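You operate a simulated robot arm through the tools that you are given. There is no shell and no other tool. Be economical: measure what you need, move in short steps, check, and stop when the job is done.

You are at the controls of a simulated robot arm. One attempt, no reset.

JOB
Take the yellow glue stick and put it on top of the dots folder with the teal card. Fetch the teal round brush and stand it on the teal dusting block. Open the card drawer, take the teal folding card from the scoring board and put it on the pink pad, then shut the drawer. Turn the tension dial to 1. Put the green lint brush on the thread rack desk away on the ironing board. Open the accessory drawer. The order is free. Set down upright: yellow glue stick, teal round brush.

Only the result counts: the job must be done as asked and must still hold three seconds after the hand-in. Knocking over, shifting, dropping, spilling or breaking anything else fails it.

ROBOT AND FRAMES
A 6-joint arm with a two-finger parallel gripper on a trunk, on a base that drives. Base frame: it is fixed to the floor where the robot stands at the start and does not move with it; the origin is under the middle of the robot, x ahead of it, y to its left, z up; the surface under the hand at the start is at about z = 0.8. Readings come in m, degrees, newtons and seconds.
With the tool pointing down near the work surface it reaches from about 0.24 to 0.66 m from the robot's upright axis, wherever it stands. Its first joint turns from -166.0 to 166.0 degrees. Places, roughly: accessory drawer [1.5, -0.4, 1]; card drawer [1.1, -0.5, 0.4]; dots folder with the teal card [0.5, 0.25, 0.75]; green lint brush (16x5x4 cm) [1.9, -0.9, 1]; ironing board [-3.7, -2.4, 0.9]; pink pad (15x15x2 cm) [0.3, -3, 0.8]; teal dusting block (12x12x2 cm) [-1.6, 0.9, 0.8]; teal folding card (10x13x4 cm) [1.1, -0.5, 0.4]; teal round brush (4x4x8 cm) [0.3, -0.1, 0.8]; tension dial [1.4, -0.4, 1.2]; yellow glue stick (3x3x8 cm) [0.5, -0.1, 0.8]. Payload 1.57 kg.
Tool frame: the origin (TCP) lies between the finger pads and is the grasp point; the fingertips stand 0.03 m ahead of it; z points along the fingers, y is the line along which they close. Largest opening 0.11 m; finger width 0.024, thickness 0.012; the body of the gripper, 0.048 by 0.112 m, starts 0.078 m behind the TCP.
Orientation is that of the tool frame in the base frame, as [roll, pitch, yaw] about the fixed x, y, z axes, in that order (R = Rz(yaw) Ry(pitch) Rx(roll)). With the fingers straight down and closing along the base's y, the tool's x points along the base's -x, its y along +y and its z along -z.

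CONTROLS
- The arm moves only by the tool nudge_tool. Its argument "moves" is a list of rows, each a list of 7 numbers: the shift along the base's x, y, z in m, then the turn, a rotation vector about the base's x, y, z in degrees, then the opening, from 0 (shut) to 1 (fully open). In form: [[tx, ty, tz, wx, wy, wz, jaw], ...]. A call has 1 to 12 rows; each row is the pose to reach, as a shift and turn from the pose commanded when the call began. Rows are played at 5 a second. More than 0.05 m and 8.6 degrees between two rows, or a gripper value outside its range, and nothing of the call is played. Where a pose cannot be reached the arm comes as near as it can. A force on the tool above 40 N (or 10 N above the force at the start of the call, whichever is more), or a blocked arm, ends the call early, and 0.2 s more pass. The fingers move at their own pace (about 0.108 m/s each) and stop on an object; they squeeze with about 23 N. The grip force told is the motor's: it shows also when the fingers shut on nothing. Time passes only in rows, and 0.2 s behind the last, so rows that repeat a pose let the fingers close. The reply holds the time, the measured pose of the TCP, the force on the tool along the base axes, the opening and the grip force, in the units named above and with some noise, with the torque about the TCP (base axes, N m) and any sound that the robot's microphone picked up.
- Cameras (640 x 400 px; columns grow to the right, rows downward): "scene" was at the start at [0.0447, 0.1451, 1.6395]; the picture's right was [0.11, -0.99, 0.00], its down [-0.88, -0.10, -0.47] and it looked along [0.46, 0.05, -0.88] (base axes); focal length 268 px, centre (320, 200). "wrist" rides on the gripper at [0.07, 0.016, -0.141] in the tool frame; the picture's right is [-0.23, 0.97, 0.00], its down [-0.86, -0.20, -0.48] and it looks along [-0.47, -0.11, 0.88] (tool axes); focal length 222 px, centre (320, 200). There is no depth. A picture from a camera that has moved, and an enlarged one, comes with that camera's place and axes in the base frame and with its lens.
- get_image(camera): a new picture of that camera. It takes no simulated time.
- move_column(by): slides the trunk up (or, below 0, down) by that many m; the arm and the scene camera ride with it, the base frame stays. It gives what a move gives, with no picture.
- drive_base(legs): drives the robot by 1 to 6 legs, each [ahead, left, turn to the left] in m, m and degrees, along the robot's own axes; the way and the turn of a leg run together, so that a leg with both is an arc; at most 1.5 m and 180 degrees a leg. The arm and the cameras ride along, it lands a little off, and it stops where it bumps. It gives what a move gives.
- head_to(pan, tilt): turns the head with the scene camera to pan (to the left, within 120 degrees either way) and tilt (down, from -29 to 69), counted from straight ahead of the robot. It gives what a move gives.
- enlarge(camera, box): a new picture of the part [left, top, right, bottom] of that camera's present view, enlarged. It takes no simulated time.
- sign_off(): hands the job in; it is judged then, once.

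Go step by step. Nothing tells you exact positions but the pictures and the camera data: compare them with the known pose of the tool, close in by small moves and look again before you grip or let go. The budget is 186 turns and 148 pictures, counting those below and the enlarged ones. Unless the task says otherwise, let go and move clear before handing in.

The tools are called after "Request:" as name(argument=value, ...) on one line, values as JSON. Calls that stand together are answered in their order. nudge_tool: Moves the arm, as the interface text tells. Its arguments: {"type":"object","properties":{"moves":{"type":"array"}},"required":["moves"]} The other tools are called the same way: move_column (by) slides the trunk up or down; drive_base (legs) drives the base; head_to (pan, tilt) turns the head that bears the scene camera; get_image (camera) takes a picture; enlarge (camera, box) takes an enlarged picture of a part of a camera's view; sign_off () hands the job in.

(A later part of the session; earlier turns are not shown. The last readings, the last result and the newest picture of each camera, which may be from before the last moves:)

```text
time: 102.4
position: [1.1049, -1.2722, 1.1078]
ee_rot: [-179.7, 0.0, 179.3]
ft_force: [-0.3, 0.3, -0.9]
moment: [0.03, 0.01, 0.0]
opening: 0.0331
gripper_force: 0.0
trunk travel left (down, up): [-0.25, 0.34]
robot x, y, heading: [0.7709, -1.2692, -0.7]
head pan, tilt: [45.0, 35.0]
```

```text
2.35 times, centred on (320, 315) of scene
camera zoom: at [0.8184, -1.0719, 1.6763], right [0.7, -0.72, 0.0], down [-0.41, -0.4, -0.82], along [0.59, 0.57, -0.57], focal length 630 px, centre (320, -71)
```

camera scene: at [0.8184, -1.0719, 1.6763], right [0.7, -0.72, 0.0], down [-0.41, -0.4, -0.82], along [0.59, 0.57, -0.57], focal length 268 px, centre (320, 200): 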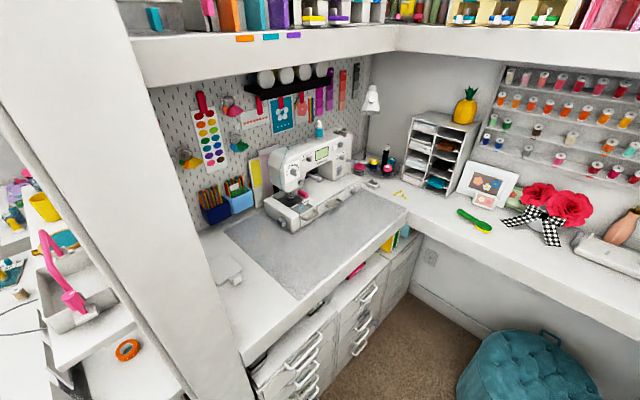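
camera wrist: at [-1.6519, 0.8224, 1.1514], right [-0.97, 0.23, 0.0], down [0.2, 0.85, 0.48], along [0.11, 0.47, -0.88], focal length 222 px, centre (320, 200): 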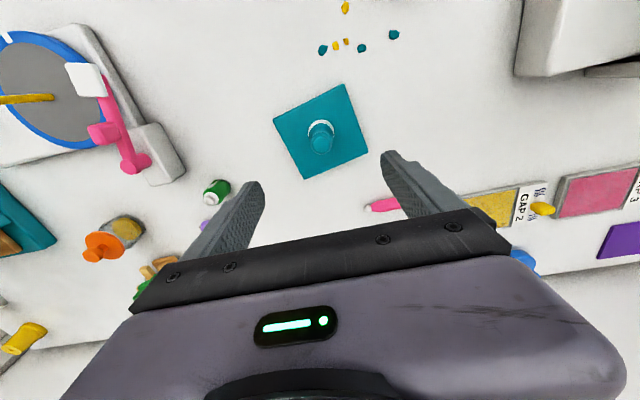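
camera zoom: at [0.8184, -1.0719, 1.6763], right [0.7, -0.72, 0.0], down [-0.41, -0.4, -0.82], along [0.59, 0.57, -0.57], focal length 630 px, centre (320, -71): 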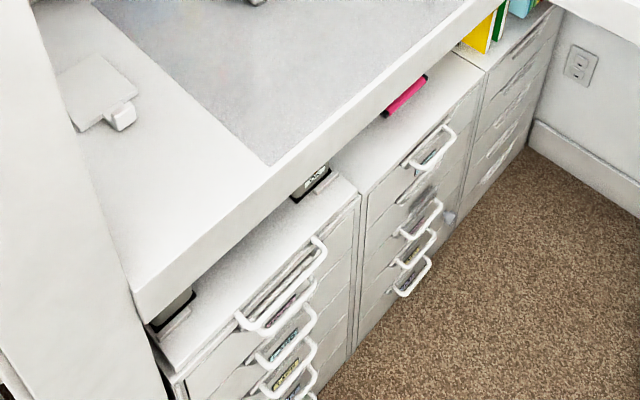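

The sewing machine carries a numbered tension dial (~(1.43,-0.35,1.15)) and two front handles. I'll drive in front of it, facing +y.

Request:
drive_base(legs=[[0, 0, 90.6], [0, -0.43, 0], [0.22, -0.15, 0]])

Request:
head_to(pan=0, tilt=40)

Request:
get_image(camera="scene")

```text
time: 110.3
position: [1.3562, -0.7297, 1.1075]
ee_rot: [-179.8, -0.1, -90.7]
ft_force: [-0.2, -0.1, 0.0]
moment: [0.02, 0.01, -0.03]
opening: 0.0331
gripper_force: 0.1
trunk travel left (down, up): [-0.25, 0.34]
robot x, y, heading: [1.3564, -1.0629, 89.5]
head pan, tilt: [45.0, 35.0]
```

```text
time: 111.5
position: [1.3584, -0.7295, 1.1074]
ee_rot: [-179.8, -0.1, -90.7]
ft_force: [-0.3, 0.2, -0.1]
moment: [-0.03, 0.01, 0.01]
opening: 0.0329
gripper_force: 0.1
trunk travel left (down, up): [-0.25, 0.34]
robot x, y, heading: [1.3514, -1.0652, 89.3]
head pan, tilt: [0.0, 40.0]
```

```text
74 pictures are left
camera scene: at [1.216, -0.9976, 1.6687], right [1.0, -0.01, 0.0], down [-0.01, -0.64, -0.77], along [0.01, 0.77, -0.64], focal length 268 px, centre (320, 200)
```

scene: 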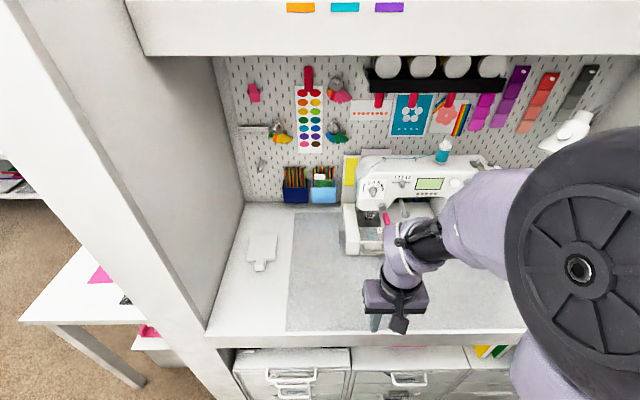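

Request:
enlarge(camera="scene", box=[340, 150, 440, 260])

```text
3.64 times, centred on (390, 205) of scene
camera zoom: at [1.216, -0.9976, 1.6687], right [1.0, -0.01, 0.0], down [-0.01, -0.64, -0.77], along [0.01, 0.77, -0.64], focal length 973 px, centre (66, 182)
```

zoom: 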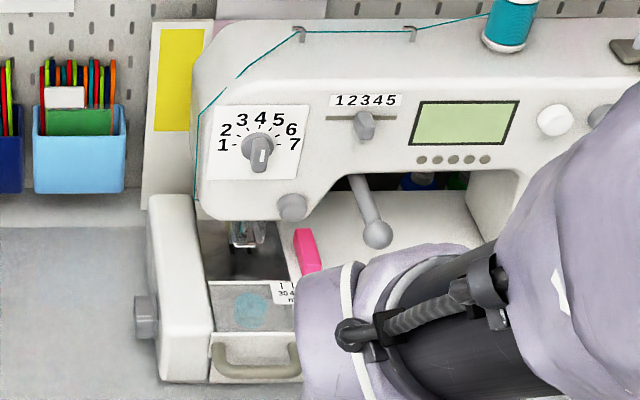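

The tension dial (1–7 arc) is at about (1.38,-0.40,1.205), pointer seems near 4. I'll turn the tool horizontal in front of it and look with the wrist camera.

Request:
nudge_tool(moves=[[0.002, 0.01, 0.01, 8.2, 0, 0, 0.3], [0.004, 0.02, 0.02, 16.4, 0, 0, 0.4], [0.006, 0.03, 0.03, 24.6, 0, 0, 0.5], [0.008, 0.04, 0.04, 32.8, 0, 0, 0.5], [0.01, 0.05, 0.05, 41, 0, 0, 0.5], [0.012, 0.06, 0.06, 49.1, 0, 0, 0.5], [0.014, 0.07, 0.07, 57.3, 0, 0, 0.5], [0.016, 0.08, 0.08, 65.5, 0, 0, 0.5], [0.018, 0.09, 0.09, 73.7, 0, 0, 0.5], [0.02, 0.1, 0.1, 81.9, 0, 0, 0.5], [0.02, 0.11, 0.1, 90, 0, 0, 0.5], [0.02, 0.11, 0.1, 90, 0, 0, 0.5]])

Request:
get_image(camera="wrist")

Request:
get_image(camera="scene")

```text
time: 114.0
position: [1.3886, -0.5465, 1.169]
ee_rot: [86.0, 89.2, 175.9]
ft_force: [-0.2, 0.2, -0.1]
moment: [0.0, 0.03, 0.01]
opening: 0.0549
gripper_force: 0.1
out of reach, approached as far as the arm can: row 3, 4, 5, 6, 7, 8, 9, 10, 11, 12
trunk travel left (down, up): [-0.25, 0.34]
robot x, y, heading: [1.3566, -1.059, 89.1]
head pan, tilt: [0.0, 40.0]
```

```text
72 pictures are left
camera wrist: at [1.3698, -0.6884, 1.1017], right [-0.97, 0.0, 0.24], down [0.21, -0.48, 0.85], along [0.12, 0.88, 0.47], focal length 222 px, centre (320, 200)
```

wrist: 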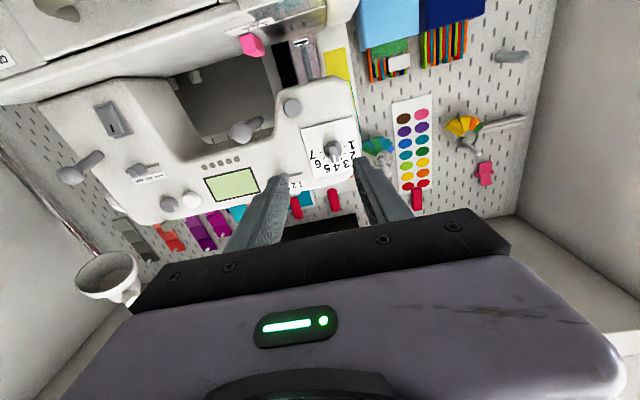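

```text
71 pictures are left
camera scene: at [1.2166, -0.9983, 1.6688], right [1.0, -0.01, 0.0], down [-0.01, -0.64, -0.77], along [0.01, 0.77, -0.64], focal length 268 px, centre (320, 200)
```

scene: 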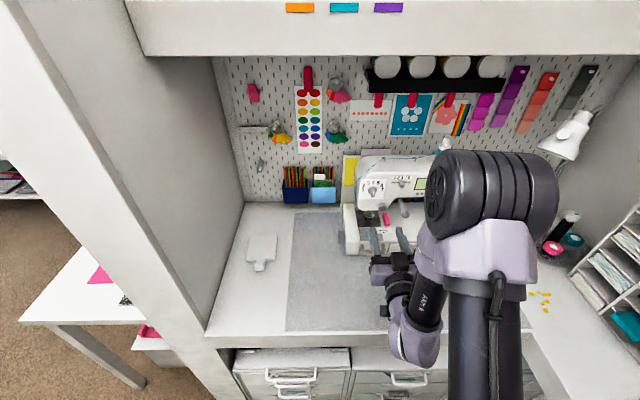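

Request:
enlarge(camera="wrist", box=[270, 90, 380, 190])

Request:
move_column(by=0.1)

```text
4.00 times, centred on (325, 140) of wrist
camera zoom: at [1.3698, -0.6884, 1.1017], right [-0.97, 0.0, 0.24], down [0.21, -0.48, 0.85], along [0.12, 0.88, 0.47], focal length 888 px, centre (300, 440)
```

zoom: 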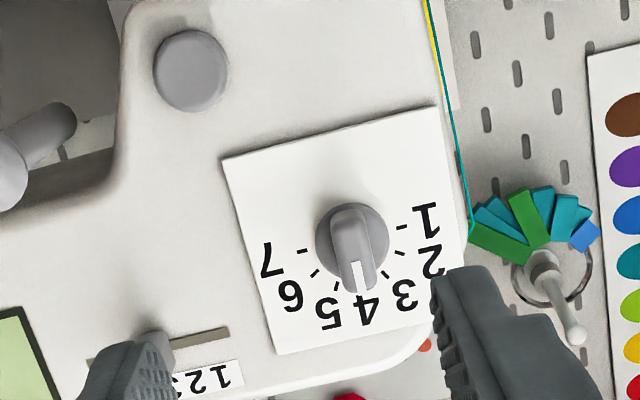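

```text
time: 115.4
position: [1.3879, -0.5454, 1.2698]
ee_rot: [86.8, 89.3, 176.6]
ft_force: [-0.2, -1.3, 0.4]
moment: [0.03, -0.01, 0.0]
opening: 0.0552
gripper_force: 0.0
trunk travel left (down, up): [-0.35, 0.24]
robot x, y, heading: [1.3562, -1.0621, 89.1]
head pan, tilt: [0.0, 40.0]
```

Pointer is at 4; turning to 1 is a 90° counter-clockwise turn seen from the front. I'll probe a small move to see how the command frame behaves after the clipped move.

Request:
nudge_tool(moves=[[0, 0.0, -0.02, 0, 0, 0, 0.4], [0, 0.0, -0.04, 0, 0, 0, 0.4]])

```text
time: 116.0
position: [1.3866, -0.5461, 1.2287]
ee_rot: [86.1, 89.3, 175.9]
ft_force: [0.6, -0.1, 0.2]
moment: [0.03, 0.03, -0.02]
opening: 0.0438
gripper_force: 0.1
trunk travel left (down, up): [-0.35, 0.24]
robot x, y, heading: [1.3558, -1.0626, 89.1]
head pan, tilt: [0.0, 40.0]
```

Request:
nudge_tool(moves=[[-0.002, 0.025, -0.015, 0, 0, 0, 0.4], [-0.005, 0.05, -0.033, 0, 0, 0, 0.4], [-0.006, 0.066, -0.033, 0, 0, 0, 0.4], [-0.006, 0.066, -0.033, 0, 0, 0, 0.4]])

Request:
enlarge(camera="wrist", box=[220, 60, 420, 240])

Request:
enlarge(camera="scene", box=[330, 150, 440, 280])

```text
time: 117.0
position: [1.3828, -0.48, 1.1943]
ee_rot: [86.5, 89.4, 176.4]
ft_force: [-0.1, -0.2, 0.1]
moment: [0.0, 0.03, 0.03]
opening: 0.0439
gripper_force: 0.0
trunk travel left (down, up): [-0.35, 0.24]
robot x, y, heading: [1.3525, -1.0639, 89.2]
head pan, tilt: [0.0, 40.0]
```

```text
2.22 times, centred on (320, 150) of wrist
camera zoom: at [1.3637, -0.6221, 1.1284], right [-0.97, 0.0, 0.24], down [0.21, -0.48, 0.85], along [0.12, 0.88, 0.47], focal length 494 px, centre (320, 311)
```

zoom: 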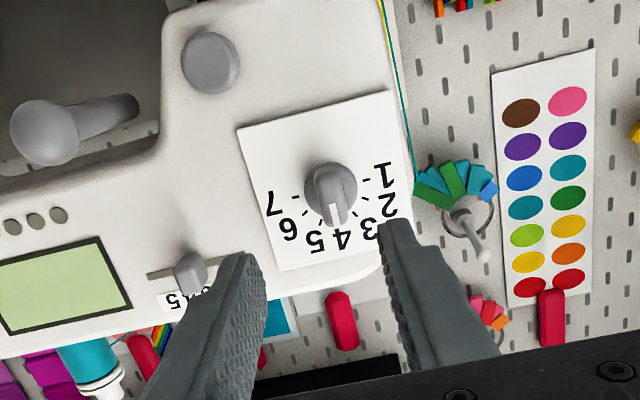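

```text
3.08 times, centred on (385, 215) of scene
camera zoom: at [1.216, -0.9977, 1.7687], right [1.0, -0.01, 0.0], down [-0.01, -0.64, -0.77], along [0.01, 0.77, -0.64], focal length 823 px, centre (120, 154)
```

zoom: 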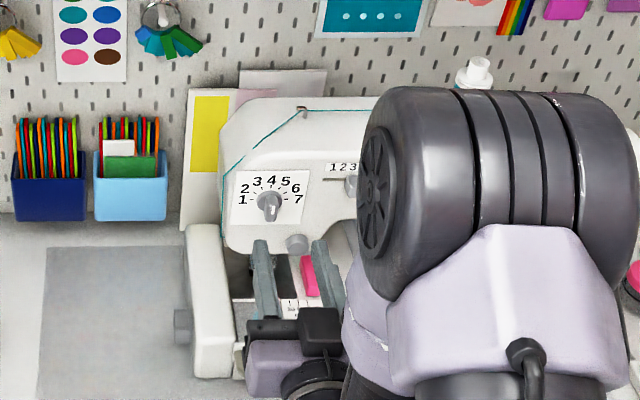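

Triangulated knob: (1.375,-0.386,1.191). Aligning and approaching.

Request:
nudge_tool(moves=[[-0.008, 0.0, -0.003, 0, 0, 0, 0.4], [-0.008, 0.03, -0.003, 0, 0, 0, 0.4], [-0.008, 0.055, -0.003, 0, 0, 0, 0.4], [-0.008, 0.065, -0.003, 0, 0, 0, 0.4]])

Request:
enlarge(camera="wrist", box=[220, 60, 420, 240])

Request:
enlarge(camera="scene", box=[330, 150, 440, 260])

```text
time: 118.0
position: [1.3739, -0.414, 1.1943]
ee_rot: [87.1, 89.2, 176.9]
ft_force: [-0.1, -0.3, 0.0]
moment: [0.01, -0.02, 0.0]
opening: 0.0439
gripper_force: 0.0
trunk travel left (down, up): [-0.35, 0.24]
robot x, y, heading: [1.3551, -1.0601, 89.4]
head pan, tilt: [0.0, 40.0]
```

```text
2.22 times, centred on (320, 150) of wrist
camera zoom: at [1.3556, -0.5556, 1.1262], right [-0.97, 0.0, 0.24], down [0.21, -0.48, 0.85], along [0.12, 0.88, 0.47], focal length 494 px, centre (320, 311)
```

zoom: 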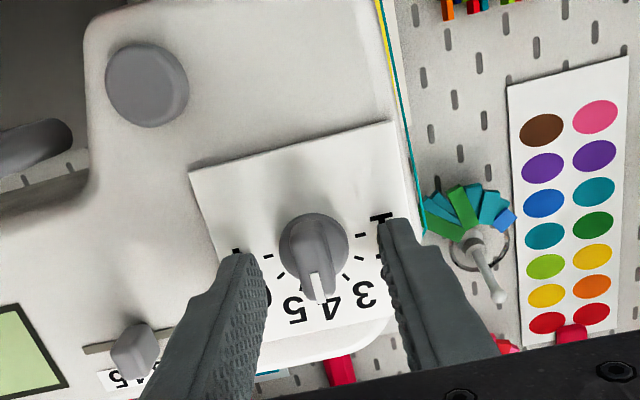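

```text
3.64 times, centred on (385, 205) of scene
camera zoom: at [1.2161, -0.9975, 1.7687], right [1.0, -0.01, 0.0], down [-0.01, -0.64, -0.77], along [0.01, 0.77, -0.64], focal length 973 px, centre (84, 182)
```

zoom: 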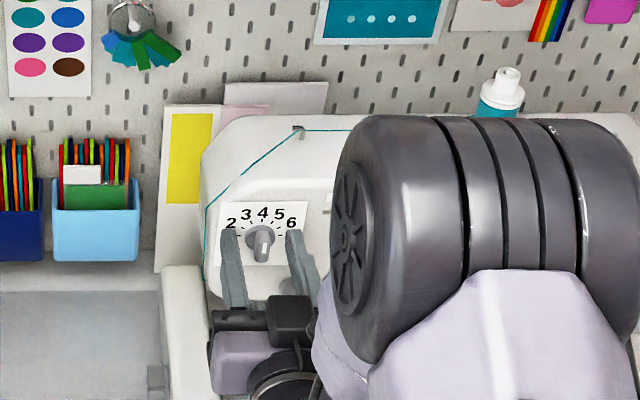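

Well centred. A bit further in, then close on the knob.

Request:
nudge_tool(moves=[[0.001, 0.006, -0.002, 0, 0, 0, 0.4], [0.001, 0.011, -0.002, 0, 0, 0, 0.4], [0.001, 0.011, -0.002, 0, 0, 0, 0.2], [0.001, 0.011, -0.002, 0, 0, 0, 0], [0.001, 0.011, -0.002, 0, 0, 0, 0], [0.001, 0.011, -0.002, 0, 0, 0, 0]])

Request:
enlarge(camera="wrist", box=[220, 60, 420, 240])

```text
time: 118.9
position: [1.376, -0.4104, 1.1934]
ee_rot: [91.1, 89.3, -179.0]
ft_force: [3.4, -26.5, 5.7]
moment: [0.22, -0.08, 0.73]
opening: 0.0261
gripper_force: 23.3
trunk travel left (down, up): [-0.35, 0.24]
robot x, y, heading: [1.3544, -1.0643, 89.6]
head pan, tilt: [0.0, 40.0]
stopped in row 4: the force on the tool passed its limit at 42 N (the readings are from after the stop); the commanded pose is now the measured one
```

```text
2.22 times, centred on (320, 150) of wrist
camera zoom: at [1.3573, -0.5522, 1.1249], right [-0.97, 0.0, 0.24], down [0.21, -0.48, 0.85], along [0.12, 0.88, 0.46], focal length 494 px, centre (320, 311)
```

zoom: 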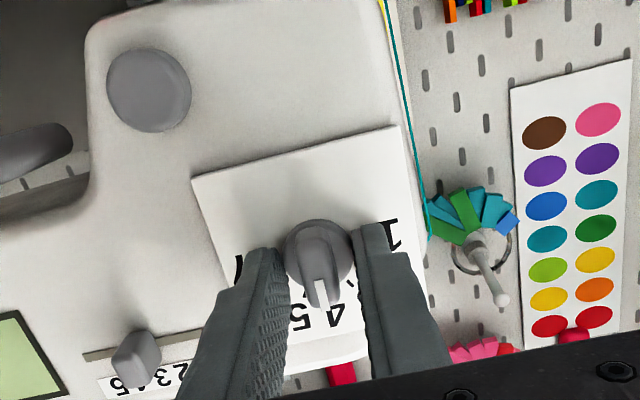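

Tips reached the face plate and the fingers are on the knob's disc. I'll open, back off 9 mm, and close on the bar.

Request:
nudge_tool(moves=[[0, -0.003, 0, 0, 0, 0, 0.35], [0, -0.009, 0, 0, 0, 0, 0.35], [0, -0.009, -0.001, 0, 0, 0, 0.35], [0, -0.009, -0.001, 0, 0, 0, 0.1], [0, -0.009, -0.001, 0, 0, 0, 0], [0, -0.009, -0.001, 0, 0, 0, 0], [0, -0.009, -0.001, 0, 0, 0, 0]])

Request:
enlarge(camera="wrist", box=[220, 60, 420, 240])

```text
time: 120.5
position: [1.376, -0.4152, 1.188]
ee_rot: [99.8, 89.1, -170.3]
ft_force: [9.1, -0.2, 2.4]
moment: [0.07, -0.04, -0.55]
opening: 0.026
gripper_force: 37.1
trunk travel left (down, up): [-0.35, 0.24]
robot x, y, heading: [1.3552, -1.0602, 89.6]
head pan, tilt: [0.0, 40.0]
```

```text
2.22 times, centred on (320, 150) of wrist
camera zoom: at [1.3571, -0.5563, 1.1222], right [-0.97, 0.0, 0.24], down [0.21, -0.48, 0.85], along [0.12, 0.88, 0.46], focal length 494 px, centre (320, 311)
```

zoom: 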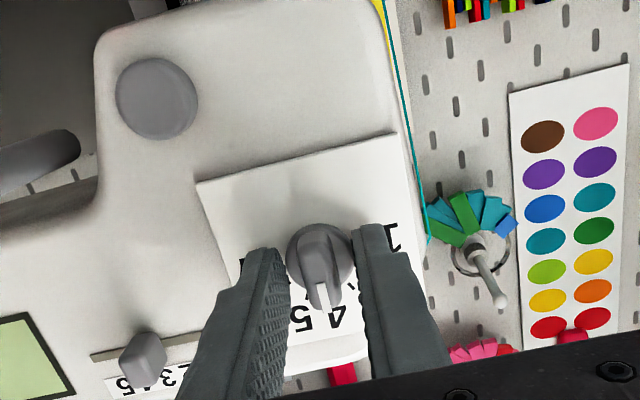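

Request:
nudge_tool(moves=[[0, 0, 0.001, 0, 0, 0, 0.35], [0, -0.006, 0.002, 0, 0, 0, 0.35], [0, -0.011, 0.003, 0, 0, 0, 0.35], [0, -0.011, 0.003, 0, 0, 0, 0.15], [0, -0.011, 0.003, 0, 0, 0, 0], [0, -0.011, 0.003, 0, 0, 0, 0], [0, -0.011, 0.003, 0, 0, 0, 0]])

Request:
enlarge(camera="wrist", box=[220, 60, 420, 240])

```text
time: 122.1
position: [1.3751, -0.4241, 1.1926]
ee_rot: [101.6, 89.1, -168.6]
ft_force: [9.3, -0.5, 0.5]
moment: [-0.04, -0.08, -0.23]
opening: 0.0118
gripper_force: 28.8
trunk travel left (down, up): [-0.35, 0.24]
robot x, y, heading: [1.3522, -1.066, 89.4]
head pan, tilt: [0.0, 40.0]
```

```text
2.22 times, centred on (320, 150) of wrist
camera zoom: at [1.3571, -0.567, 1.1254], right [-0.97, 0.0, 0.24], down [0.21, -0.48, 0.85], along [0.12, 0.88, 0.46], focal length 494 px, centre (320, 311)
```

zoom: 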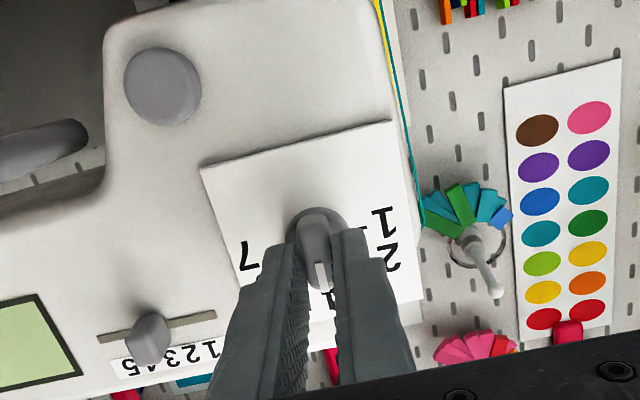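

The bar is gripped. Turning counter-clockwise half way and checking.

Request:
nudge_tool(moves=[[0, 0, 0, 0, -8, 0, 0], [0, 0, 0, 0, -16, 0, 0], [0, 0, 0, 0, -24, 0, 0], [0, 0, 0, 0, -32, 0, 0], [0, 0, 0, 0, -40, 0, 0], [0, 0, 0, 0, -45, 0, 0]])

Request:
get_image(camera="wrist")

```text
time: 123.5
position: [1.3726, -0.4243, 1.1914]
ee_rot: [-90.2, 45.6, -0.2]
ft_force: [3.2, 0.9, -6.8]
moment: [0.45, 0.0, 0.54]
opening: 0.012
gripper_force: 28.8
trunk travel left (down, up): [-0.35, 0.24]
robot x, y, heading: [1.3542, -1.0608, 89.2]
head pan, tilt: [0.0, 40.0]
```

```text
62 pictures are left
camera wrist: at [1.4093, -0.5671, 1.1327], right [-0.85, 0.0, -0.52], down [-0.46, -0.48, 0.75], along [-0.25, 0.88, 0.41], focal length 222 px, centre (320, 200)
```

wrist: 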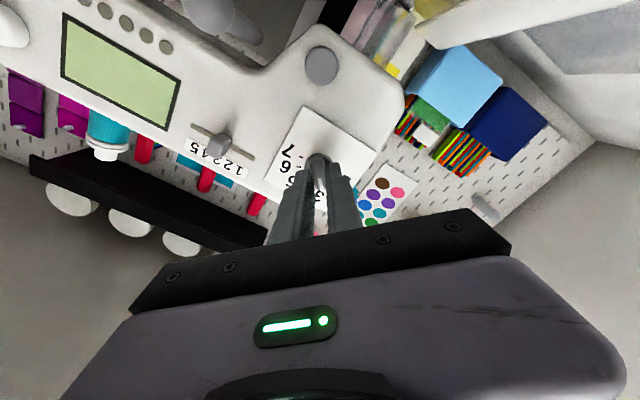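

Request:
nudge_tool(moves=[[0, 0, 0, 0, -8, 0, 0], [0, 0, 0, 0, -16, 0, 0], [0, 0, 0, 0, -24, 0, 0], [0, 0, 0, 0, -32, 0, 0], [0, 0, 0, 0, -40, 0, 0], [0, 0, 0, 0, -45, 0, 0]])

Request:
enlarge(camera="wrist", box=[220, 60, 420, 240])

```text
time: 124.9
position: [1.3731, -0.4257, 1.1896]
ee_rot: [-90.2, 0.6, -0.3]
ft_force: [-6.9, -14.4, -34.6]
moment: [-0.88, 0.08, -0.45]
opening: 0.0121
gripper_force: 29.5
trunk travel left (down, up): [-0.35, 0.24]
robot x, y, heading: [1.3528, -1.0629, 89.5]
head pan, tilt: [0.0, 40.0]
```

```text
2.22 times, centred on (320, 150) of wrist
camera zoom: at [1.4406, -0.5671, 1.175], right [-0.24, 0.0, -0.97], down [-0.85, -0.48, 0.21], along [-0.46, 0.88, 0.11], focal length 494 px, centre (320, 311)
```

zoom: 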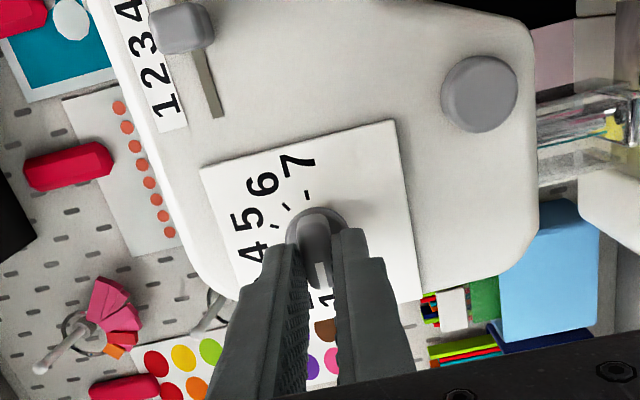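

Pointer now points toward 1. Releasing, backing off and verifying.

Request:
nudge_tool(moves=[[0, 0, 0, 0, 0, 0, 0.3], [0, 0, 0, 0, 0, 0, 0.4], [0, -0.02, 0, 0, 0, 0, 0.4], [0, -0.05, 0, 0, 0, 0, 0.4], [0, -0.08, 0, 0, 0, 0, 0.4]])

Request:
enlarge(camera="wrist", box=[260, 60, 400, 200])

```text
time: 126.1
position: [1.3715, -0.5066, 1.1947]
ee_rot: [-89.9, 0.7, -0.2]
ft_force: [0.2, -0.3, -0.4]
moment: [0.02, 0.01, 0.03]
opening: 0.0439
gripper_force: 0.0
trunk travel left (down, up): [-0.35, 0.24]
robot x, y, heading: [1.3538, -1.0631, 89.3]
head pan, tilt: [0.0, 40.0]
```

```text
2.86 times, centred on (330, 130) of wrist
camera zoom: at [1.4411, -0.6478, 1.1782], right [-0.24, 0.0, -0.97], down [-0.85, -0.48, 0.21], along [-0.46, 0.88, 0.12], focal length 635 px, centre (291, 400)
```

zoom: 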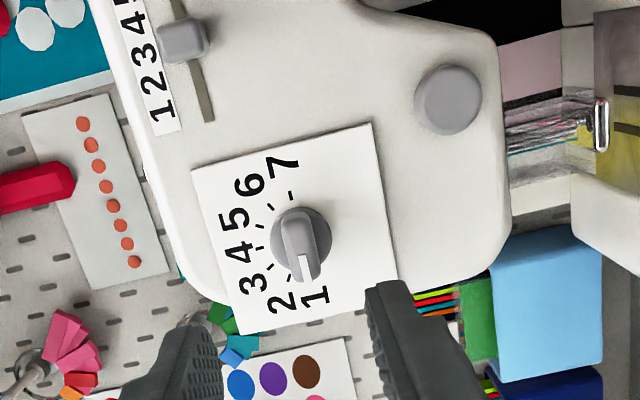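

Dial is at 1. Now the accessory drawer's handle; looking with both cameras.

Request:
enlarge(camera="scene", box=[330, 150, 530, 300])

Request:
get_image(camera="wrist")

```text
2.67 times, centred on (430, 225) of scene
camera zoom: at [1.2159, -0.9988, 1.7687], right [1.0, -0.01, 0.0], down [-0.01, -0.64, -0.77], along [0.01, 0.77, -0.64], focal length 714 px, centre (27, 133)
```

zoom: 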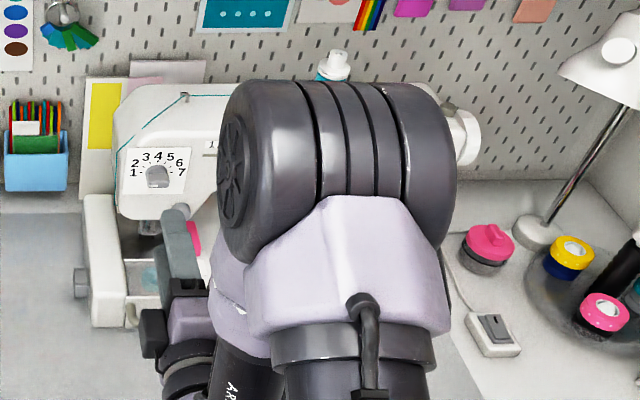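

```text
58 pictures are left
camera wrist: at [1.4411, -0.6478, 1.1782], right [-0.24, 0.0, -0.97], down [-0.85, -0.48, 0.21], along [-0.46, 0.88, 0.12], focal length 222 px, centre (320, 200)
```

wrist: 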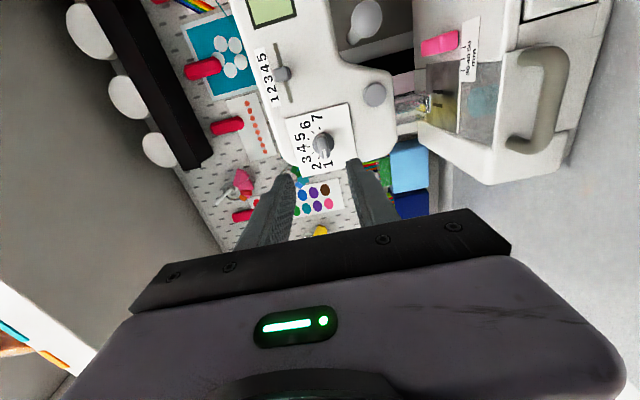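

The left handle is at about (1.386,-0.469,1.02) and the right one near (1.53,-0.47,1.01); the accessory drawer (x≈1.5) is the right one. I'll tilt the tool 30° down and go before it.

Request:
nudge_tool(moves=[[0.02, -0.03, -0.005, -5, 0, 0, 0.4], [0.05, -0.05, -0.02, -10, 0, 0, 0.4], [0.08, -0.065, -0.04, -15, 0, 0, 0.4], [0.11, -0.065, -0.06, -20, 0, 0, 0.4], [0.14, -0.065, -0.085, -25, 0, 0, 0.4], [0.158, -0.065, -0.11, -30, 0, 0, 0.4], [0.158, -0.065, -0.12, -30, 0, 0, 0.4]])

Request:
get_image(camera="wrist")

Request:
get_image(camera="scene")

```text
time: 127.7
position: [1.5331, -0.5714, 1.0731]
ee_rot: [-120.0, 0.5, -0.5]
ft_force: [0.7, -1.0, -0.5]
moment: [-0.01, -0.01, 0.01]
opening: 0.044
gripper_force: 0.0
trunk travel left (down, up): [-0.35, 0.24]
robot x, y, heading: [1.3524, -1.0618, 89.4]
head pan, tilt: [0.0, 40.0]
```

```text
57 pictures are left
camera wrist: at [1.6016, -0.7022, 1.1301], right [-0.24, -0.48, -0.84], down [-0.85, -0.31, 0.42], along [-0.46, 0.82, -0.34], focal length 222 px, centre (320, 200)
```

wrist: 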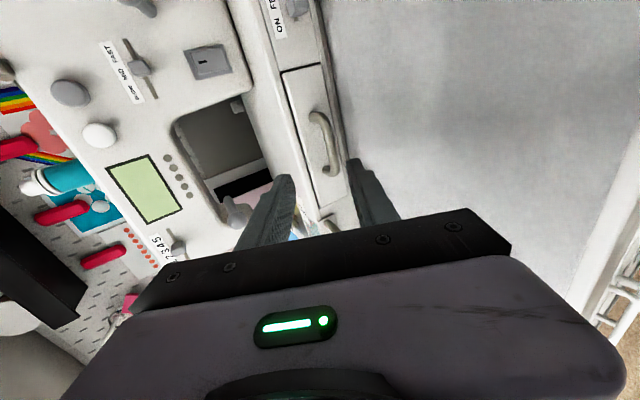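

```text
56 pictures are left
camera scene: at [1.2158, -0.9981, 1.7687], right [1.0, -0.01, 0.0], down [-0.01, -0.64, -0.77], along [0.01, 0.77, -0.64], focal length 268 px, centre (320, 200)
```

scene: 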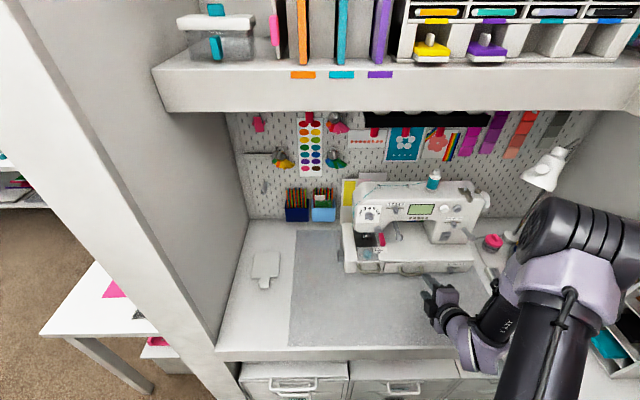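

Request:
enlarge(camera="scene", box=[330, 170, 490, 300])

Request:
enlarge(camera="wrist", box=[220, 60, 420, 240])

```text
3.08 times, centred on (410, 235) of scene
camera zoom: at [1.2158, -0.9981, 1.7687], right [1.0, -0.01, 0.0], down [-0.01, -0.64, -0.77], along [0.01, 0.77, -0.64], focal length 823 px, centre (43, 92)
```

zoom: 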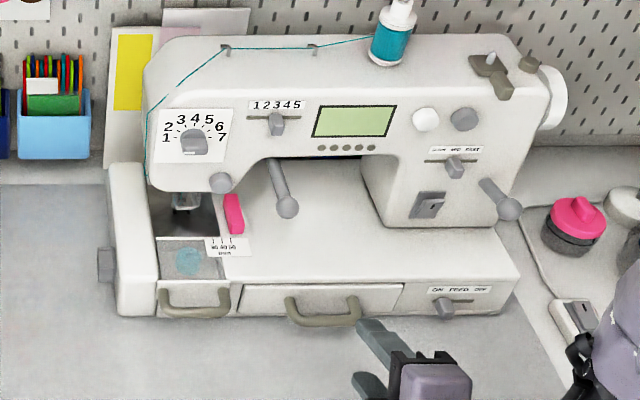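

```text
2.22 times, centred on (320, 150) of wrist
camera zoom: at [1.6016, -0.7022, 1.1301], right [-0.24, -0.48, -0.84], down [-0.85, -0.31, 0.42], along [-0.46, 0.82, -0.34], focal length 494 px, centre (320, 311)
```

zoom: 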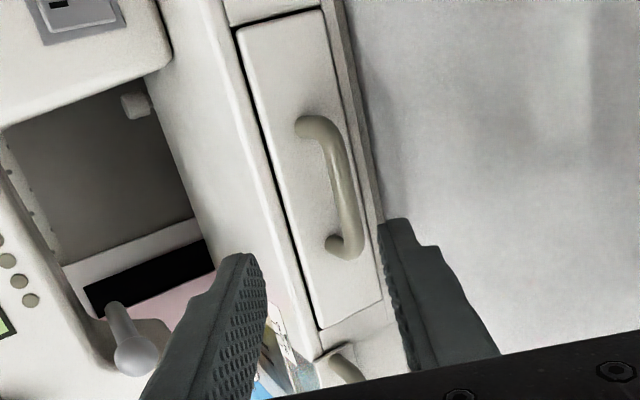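

The handle bar is at about (1.530,-0.467,1.001), ~2.8 cm off the drawer face. I'll point the tool straight down (closing along y) and hook one finger behind the bar.

Request:
nudge_tool(moves=[[0, 0, 0.01, -8, 0, 0, 0.4], [0, 0, 0.02, -16, 0, 0, 0.4], [0, 0, 0.03, -24, 0, 0, 0.4], [0, 0.01, 0.03, -32, 0, 0, 0.4], [0, 0.03, 0.03, -40, 0, 0, 0.4], [-0.001, 0.05, 0.03, -48, 0, 0, 0.4], [-0.002, 0.075, 0.03, -54, 0, 0, 0.4], [-0.002, 0.092, 0.01, -60, 0, 0, 0.4], [-0.002, 0.092, 0.0, -60, 0, 0, 0.4]])

Request:
enlarge(camera="wrist", box=[220, 60, 420, 240])

Request:
enlarge(camera="scene", box=[330, 170, 490, 300])

```text
time: 129.7
position: [1.5297, -0.4773, 1.0729]
ee_rot: [180.0, 0.4, -0.8]
ft_force: [-0.2, -0.5, -0.4]
moment: [0.01, -0.02, -0.02]
opening: 0.0439
gripper_force: 0.0
out of reach, approached as far as the arm can: row 5, 6, 7
trunk travel left (down, up): [-0.35, 0.24]
robot x, y, heading: [1.355, -1.0627, 89.3]
head pan, tilt: [0.0, 40.0]
```

```text
2.22 times, centred on (320, 150) of wrist
camera zoom: at [1.5999, -0.4947, 1.2158], right [-0.24, -0.97, 0.0], down [-0.85, 0.21, 0.48], along [-0.47, 0.11, -0.88], focal length 494 px, centre (320, 311)
```

zoom: 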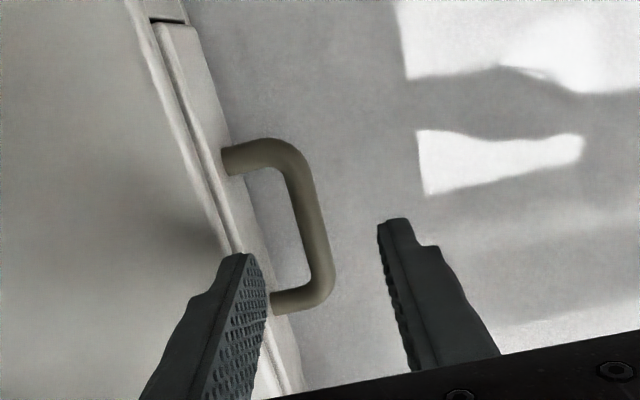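

```text
3.08 times, centred on (410, 235) of scene
camera zoom: at [1.2162, -0.9987, 1.7688], right [1.0, -0.01, 0.0], down [-0.01, -0.64, -0.77], along [0.01, 0.77, -0.64], focal length 823 px, centre (43, 92)
```

zoom: 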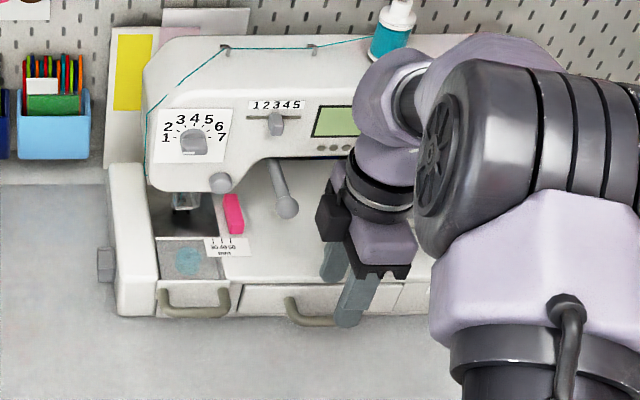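

The bar is at y≈-0.475 and the face at -0.446. Shifting 8 mm toward me and lowering the rear finger into the gap.

Request:
nudge_tool(moves=[[0, -0.008, 0, 0, 0, 0, 0.4], [0, -0.008, -0.025, 0, 0, 0, 0.4], [0, -0.008, -0.04, 0, 0, 0, 0.4], [0, -0.008, -0.052, 0, 0, 0, 0.4]])

Request:
enlarge(camera="wrist", box=[220, 60, 420, 240])

```text
time: 130.4
position: [1.5325, -0.4726, 1.0529]
ee_rot: [-179.4, 0.6, -0.6]
ft_force: [-6.1, -7.0, 21.3]
moment: [0.3, -0.06, 0.05]
opening: 0.037
gripper_force: 0.0
out of reach, approached as far as the arm can: row 1, 2, 3
trunk travel left (down, up): [-0.35, 0.24]
robot x, y, heading: [1.3555, -1.0577, 89.2]
head pan, tilt: [0.0, 40.0]
stopped in row 3: the force on the tool passed its limit at 50 N (the readings are from after the stop); the commanded pose is now the measured one
```

```text
2.22 times, centred on (320, 150) of wrist
camera zoom: at [1.6022, -0.4918, 1.1949], right [-0.24, -0.97, -0.01], down [-0.85, 0.2, 0.49], along [-0.47, 0.12, -0.87], focal length 494 px, centre (320, 311)
```

zoom: 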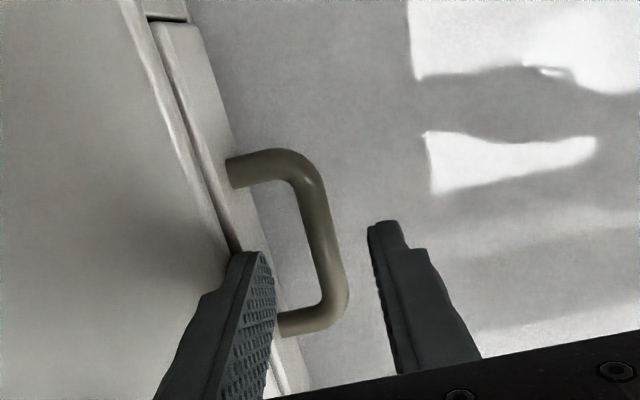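

The arm hit a reach limit and drifted onto the machine's edge. Lifting and testing what is limiting.

Request:
nudge_tool(moves=[[0, 0, 0.02, 0, 0, 0, 0.4], [0, -0.01, 0.03, 0, 0, 0, 0.4], [0, -0.03, 0.03, 0, 0, 0, 0.4], [0, -0.03, 0.03, 0, 0, 0, 0.4]])

```text
time: 131.4
position: [1.534, -0.501, 1.0808]
ee_rot: [-179.6, 1.3, -0.7]
ft_force: [0.4, -0.1, 0.1]
moment: [0.0, 0.0, -0.02]
opening: 0.0441
gripper_force: 0.1
trunk travel left (down, up): [-0.35, 0.24]
robot x, y, heading: [1.3558, -1.0634, 89.3]
head pan, tilt: [0.0, 40.0]
```

Request:
nudge_tool(moves=[[-0.003, 0.008, 0, -0.4, -1.2, 0, 0.4], [-0.004, 0.0145, -0.01, -0.4, -1.2, 0, 0.4], [-0.004, 0.0145, -0.02, -0.4, -1.2, 0, 0.4], [-0.004, 0.0145, -0.025, -0.4, -1.2, 0, 0.4]])

Request:
enlarge(camera="wrist", box=[220, 60, 420, 240])

```text
time: 132.4
position: [1.5326, -0.481, 1.0597]
ee_rot: [179.8, 0.8, -0.7]
ft_force: [0.1, -0.7, 0.2]
moment: [0.03, -0.01, -0.01]
opening: 0.0439
gripper_force: 0.0
out of reach, approached as far as the arm can: row 1, 2, 3, 4
trunk travel left (down, up): [-0.35, 0.24]
robot x, y, heading: [1.3534, -1.0658, 89.2]
head pan, tilt: [0.0, 40.0]
```

```text
2.22 times, centred on (320, 150) of wrist
camera zoom: at [1.6036, -0.4974, 1.2013], right [-0.24, -0.97, 0.01], down [-0.85, 0.21, 0.49], along [-0.48, 0.11, -0.87], focal length 494 px, centre (320, 311)
```

zoom: 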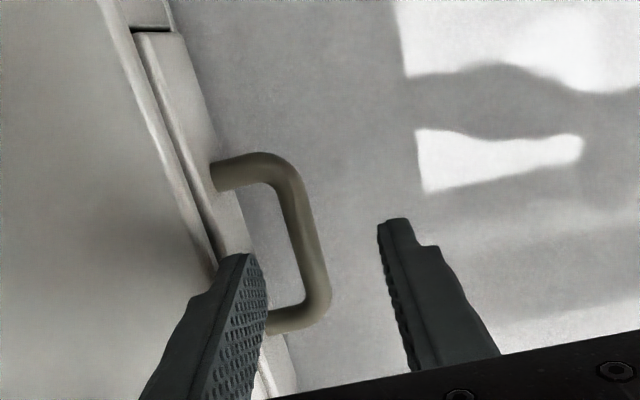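

A wrist joint is near its limit. I'll turn the tool by −180° about the vertical through its neutral orientation to get the same finger alignment with slack.

Request:
nudge_tool(moves=[[0, -0.02, 0.03, 0, 0, -8, 0.4], [0, -0.05, 0.05, 0, 0, -16, 0.4], [0, -0.05, 0.05, 0, 0, -24, 0.4], [0, -0.05, 0.05, 0, 0, -32, 0.4], [0, -0.05, 0.05, 0, 0, -40, 0.4], [0, -0.05, 0.05, 0, 0, -48, 0.4], [0, -0.05, 0.05, 0, 0, -56, 0.4], [0, -0.05, 0.05, 0, 0, -64, 0.4], [0, -0.05, 0.05, 0, 0, -72, 0.4], [0, -0.05, 0.05, 0, 0, -80, 0.4], [0, -0.05, 0.05, 0, 0, -88, 0.4], [0, -0.05, 0.05, 0, 0, -90, 0.4]])

Request:
nudge_tool(moves=[[0, 0, 0, 0, 0, -8, 0.4], [0, 0, 0, 0, 0, -16, 0.4], [0, 0, 0, 0, 0, -24, 0.4], [0, 0, 0, 0, 0, -32, 0.4], [0, 0, 0, 0, 0, -40, 0.4], [0, 0, 0, 0, 0, -48, 0.4], [0, 0, 0, 0, 0, -56, 0.4], [0, 0, 0, 0, 0, -64, 0.4], [0, 0, 0, 0, 0, -72, 0.4], [0, 0, 0, 0, 0, -80, 0.4], [0, 0, 0, 0, 0, -88, 0.4], [0, 0, 0, 0, 0, -90, 0.4]])

```text
time: 135.0
position: [1.5387, -0.5306, 1.1094]
ee_rot: [178.5, -0.1, -90.4]
ft_force: [0.3, 0.2, -0.9]
moment: [0.0, 0.02, 0.04]
opening: 0.0441
gripper_force: 0.0
out of reach, approached as far as the arm can: row 1, 2, 3, 4, 5, 6, 7, 8, 9, 10, 11, 12
trunk travel left (down, up): [-0.35, 0.24]
robot x, y, heading: [1.3539, -1.0626, 89.1]
head pan, tilt: [0.0, 40.0]
```

```text
time: 136.8
position: [1.6039, -0.6208, 1.101]
ee_rot: [169.1, 14.1, -146.4]
ft_force: [-1.2, 1.4, -0.2]
moment: [-0.07, -0.16, -0.06]
opening: 0.0438
gripper_force: 0.0
out of reach, approached as far as the arm can: row 1, 2, 3, 4, 5, 6, 7, 8, 9
trunk travel left (down, up): [-0.35, 0.24]
robot x, y, heading: [1.3539, -1.0607, 89.3]
head pan, tilt: [0.0, 40.0]
stopped in row 9: the force on the tool passed its limit at 65 N (the readings are from after the stop); the commanded pose is now the measured one
```

Something blocked the turn. Looking.

Request:
get_image(camera="scene")

Request:
get_image(camera="wrist")

```text
49 pictures are left
camera scene: at [1.2052, -0.9915, 1.7675], right [1.0, -0.01, 0.01], down [0.0, -0.65, -0.76], along [0.01, 0.76, -0.65], focal length 268 px, centre (320, 200)
```

scene: 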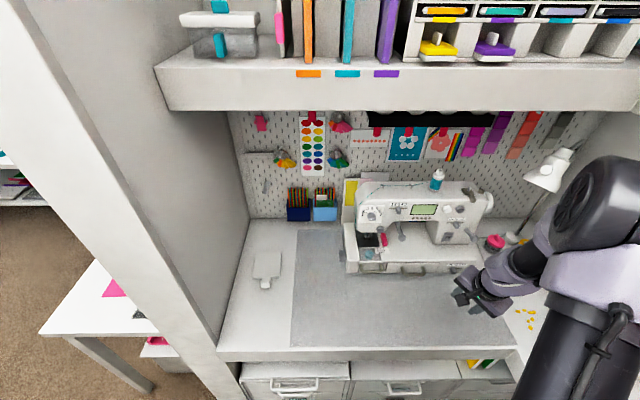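

```text
48 pictures are left
camera wrist: at [1.5238, -0.6872, 1.2235], right [-0.38, 0.89, 0.23], down [0.76, 0.16, 0.63], along [0.52, 0.42, -0.74], focal length 222 px, centre (320, 200)
```

wrist: 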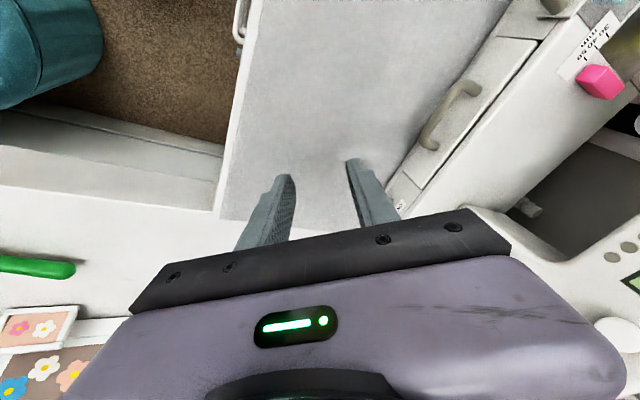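

The posture is awkward; I'll bring the tool back to the neutral pose (down, closing along x) nearer the robot.

Request:
nudge_tool(moves=[[-0.02, 0.0, 0.02, -5.6, 1.8, 0, 0.4], [-0.05, -0.01, 0.04, -11.3, 3.7, 0, 0.4], [-0.09, -0.02, 0.06, -16.9, 5.5, 0, 0.4], [-0.12, -0.03, 0.06, -16.9, 5.5, 0, 0.4]])

Request:
nudge_tool(moves=[[-0.02, 0, 0, 0, 0, 8, 0.4], [-0.05, 0, 0, 0, 0, 16, 0.4], [-0.08, 0, 0, 0, 0, 24, 0.4], [-0.1, 0, 0, 0, 0, 32, 0.4], [-0.12, -0.01, 0, 0, 0, 40, 0.4], [-0.12, -0.02, 0, 0, 0, 48, 0.4], [-0.12, -0.03, 0, 0, 0, 56, 0.4], [-0.12, -0.03, 0, 0, 0, 56, 0.4]])

```text
time: 137.8
position: [1.5814, -0.7065, 1.0882]
ee_rot: [172.5, 7.4, -145.0]
ft_force: [0.9, -0.3, 0.1]
moment: [0.02, 0.04, -0.04]
opening: 0.0441
gripper_force: 0.0
out of reach, approached as far as the arm can: row 1, 2, 3, 4
trunk travel left (down, up): [-0.35, 0.24]
robot x, y, heading: [1.3539, -1.0665, 89.2]
head pan, tilt: [0.0, 40.0]
```

```text
time: 139.6
position: [1.4603, -0.7364, 1.0866]
ee_rot: [172.7, 7.4, -89.0]
ft_force: [-0.6, 0.0, 0.3]
moment: [0.01, -0.01, -0.02]
opening: 0.0438
gripper_force: 0.1
trunk travel left (down, up): [-0.35, 0.24]
robot x, y, heading: [1.3579, -1.0628, 89.3]
head pan, tilt: [0.0, 40.0]
```

Request:
nudge_tool(moves=[[-0.03, 0, 0, -3.6, -3.7, 0, 0.4], [-0.06, 0, 0, -7.2, -7.4, 0, 0.4], [-0.09, 0, 0.02, -7.2, -7.4, 0, 0.4], [-0.1, 0, 0.03, -7.2, -7.4, 0, 0.4]])

Request:
get_image(camera="scene")

```text
time: 140.6
position: [1.3425, -0.7336, 1.1194]
ee_rot: [176.8, 0.4, -88.8]
ft_force: [0.5, -0.4, 0.6]
moment: [-0.02, 0.04, -0.01]
opening: 0.044
gripper_force: 0.0
out of reach, approached as far as the arm can: row 2, 3, 4
trunk travel left (down, up): [-0.35, 0.24]
robot x, y, heading: [1.3505, -1.0628, 89.4]
head pan, tilt: [0.0, 40.0]
```

```text
47 pictures are left
camera scene: at [1.2179, -0.9983, 1.7689], right [1.0, -0.01, 0.0], down [-0.01, -0.64, -0.77], along [0.01, 0.77, -0.64], focal length 268 px, centre (320, 200)
```

scene: 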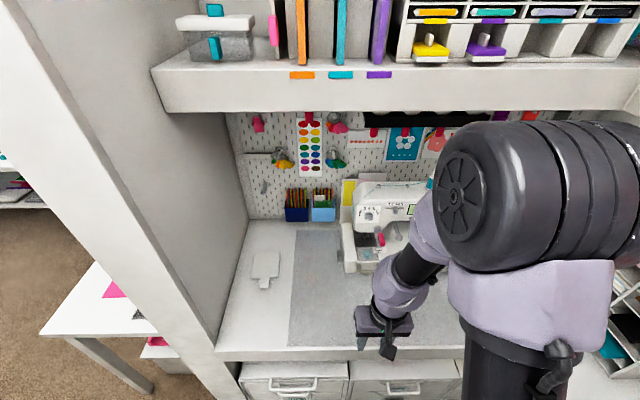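

Request:
nudge_tool(moves=[[0.02, 0.04, 0.0, 0, 0, 0, 0.4], [0.04, 0.08, 0.0, 0, 0, 0, 0.4], [0.06, 0.12, 0, 0, -1.5, 0, 0.4], [0.08, 0.16, 0, 0, -3, 0, 0.4], [0.09, 0.19, 0, 0, -3, 0, 0.4], [0.09, 0.19, 0, 0, -3, 0, 0.4]])

```text
time: 142.0
position: [1.4484, -0.5588, 1.1106]
ee_rot: [177.2, 1.3, -88.1]
ft_force: [0.8, 0.0, 0.0]
moment: [0.0, -0.01, 0.03]
opening: 0.0441
gripper_force: 0.0
out of reach, approached as far as the arm can: row 3, 4, 5, 6
trunk travel left (down, up): [-0.35, 0.24]
robot x, y, heading: [1.3532, -1.0671, 89.5]
head pan, tilt: [0.0, 40.0]
```

Only a small sideways tilt is limited here. I'll turn back to closing along y and use a 75°-down tilt, which was reachable, to hook the handle.

Request:
nudge_tool(moves=[[0.007, 0, 0, 0, 0, 8, 0.25], [0.015, 0, 0, 0, 0, 16, 0.25], [0.022, 0, 0, 0, 0, 24, 0.25], [0.03, 0, 0, 0, 0, 32, 0.25], [0.037, 0, 0, 0, 0, 40, 0.25], [0.045, 0, 0, 0, 0, 48, 0.25], [0.052, 0, 0, 0, 0, 56, 0.25], [0.06, 0, 0, 0, 0, 64, 0.25], [0.067, 0, 0, 0, 0, 72, 0.25], [0.075, 0, 0, 0, 0, 80, 0.25], [0.081, 0, 0, 0, 0, 88, 0.25], [0.081, 0, 0, 0, 0, 88, 0.25]])

Request:
nudge_tool(moves=[[0, 0, 0, 5, 0, 0, 0.25], [0, 0, 0, 10, 0, 0, 0.25], [0, 0, 0, 15, 0, 0, 0.25], [0, 0, 0, 15, 0, 0, 0.25]])

```text
time: 144.6
position: [1.5315, -0.5526, 1.1137]
ee_rot: [177.3, 2.2, -0.1]
ft_force: [-1.0, -0.8, 0.3]
moment: [0.02, 0.01, -0.02]
opening: 0.0274
gripper_force: 0.1
out of reach, approached as far as the arm can: row 10, 11, 12
trunk travel left (down, up): [-0.35, 0.24]
robot x, y, heading: [1.3527, -1.0594, 89.3]
head pan, tilt: [0.0, 40.0]
```

```text
time: 145.6
position: [1.5309, -0.5522, 1.1138]
ee_rot: [-167.8, 1.4, 0.2]
ft_force: [0.7, -0.3, 0.9]
moment: [-0.01, 0.01, -0.01]
opening: 0.0272
gripper_force: 0.1
trunk travel left (down, up): [-0.35, 0.24]
robot x, y, heading: [1.357, -1.0628, 89.6]
head pan, tilt: [0.0, 40.0]
```

Request:
nudge_tool(moves=[[0, 0.035, -0.01, 1, -0.5, 0, 0.25], [0, 0.067, -0.025, 2, -1, 0, 0.25], [0, 0.067, -0.045, 2.8, -1, 0, 0.25], [0, 0.067, -0.055, 2.8, -1, 0, 0.25]])

Request:
enlarge(camera="wrist", box=[220, 60, 420, 240])

```text
time: 146.6
position: [1.5309, -0.4861, 1.0585]
ee_rot: [-165.0, 0.3, 0.3]
ft_force: [-0.9, -0.2, 1.0]
moment: [0.02, 0.01, -0.01]
opening: 0.0277
gripper_force: 0.1
trunk travel left (down, up): [-0.35, 0.24]
robot x, y, heading: [1.3555, -1.0636, 89.5]
head pan, tilt: [0.0, 40.0]
```

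```text
2.22 times, centred on (320, 150) of wrist
camera zoom: at [1.6012, -0.5374, 1.1923], right [-0.23, -0.94, -0.25], down [-0.85, 0.07, 0.52], along [-0.47, 0.33, -0.82], focal length 494 px, centre (320, 311)
```

zoom: 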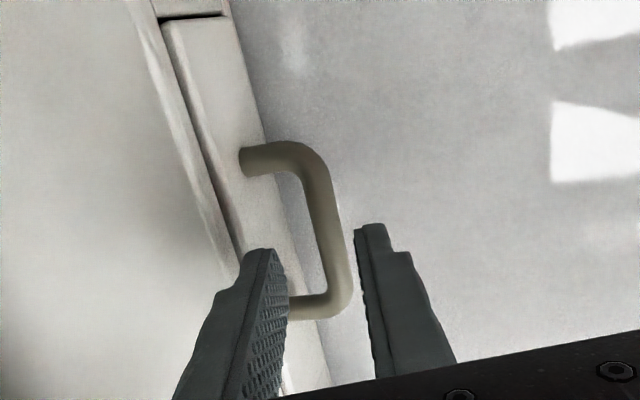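

Reached precisely. Lowering straight so the rear finger goes behind the bar.

Request:
nudge_tool(moves=[[0, 0.001, -0.015, 0, 0, 0, 0.25], [0, 0.001, -0.027, 0, 0, 0, 0.25], [0, 0.001, -0.036, 0, 0, 0, 0.25]])

Request:
enlarge(camera="wrist", box=[220, 60, 420, 240])

```text
time: 147.4
position: [1.532, -0.4841, 1.0221]
ee_rot: [-164.9, 0.3, 0.2]
ft_force: [0.8, -0.3, -0.9]
moment: [0.01, 0.01, 0.02]
opening: 0.0278
gripper_force: 0.0
trunk travel left (down, up): [-0.35, 0.24]
robot x, y, heading: [1.3537, -1.0603, 89.3]
head pan, tilt: [0.0, 40.0]
```

```text
2.22 times, centred on (320, 150) of wrist
camera zoom: at [1.602, -0.5372, 1.1562], right [-0.23, -0.94, -0.25], down [-0.85, 0.07, 0.52], along [-0.47, 0.33, -0.82], focal length 494 px, centre (320, 311)
```

zoom: 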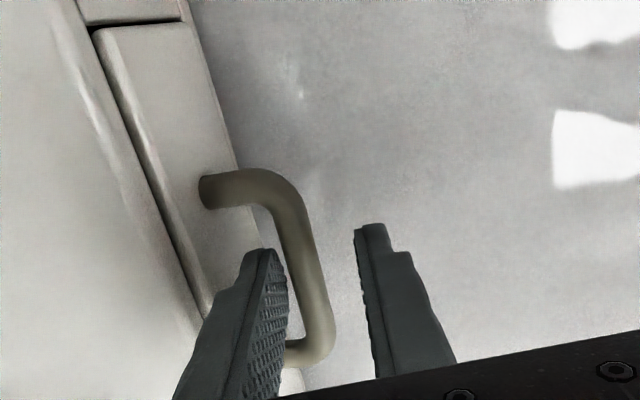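

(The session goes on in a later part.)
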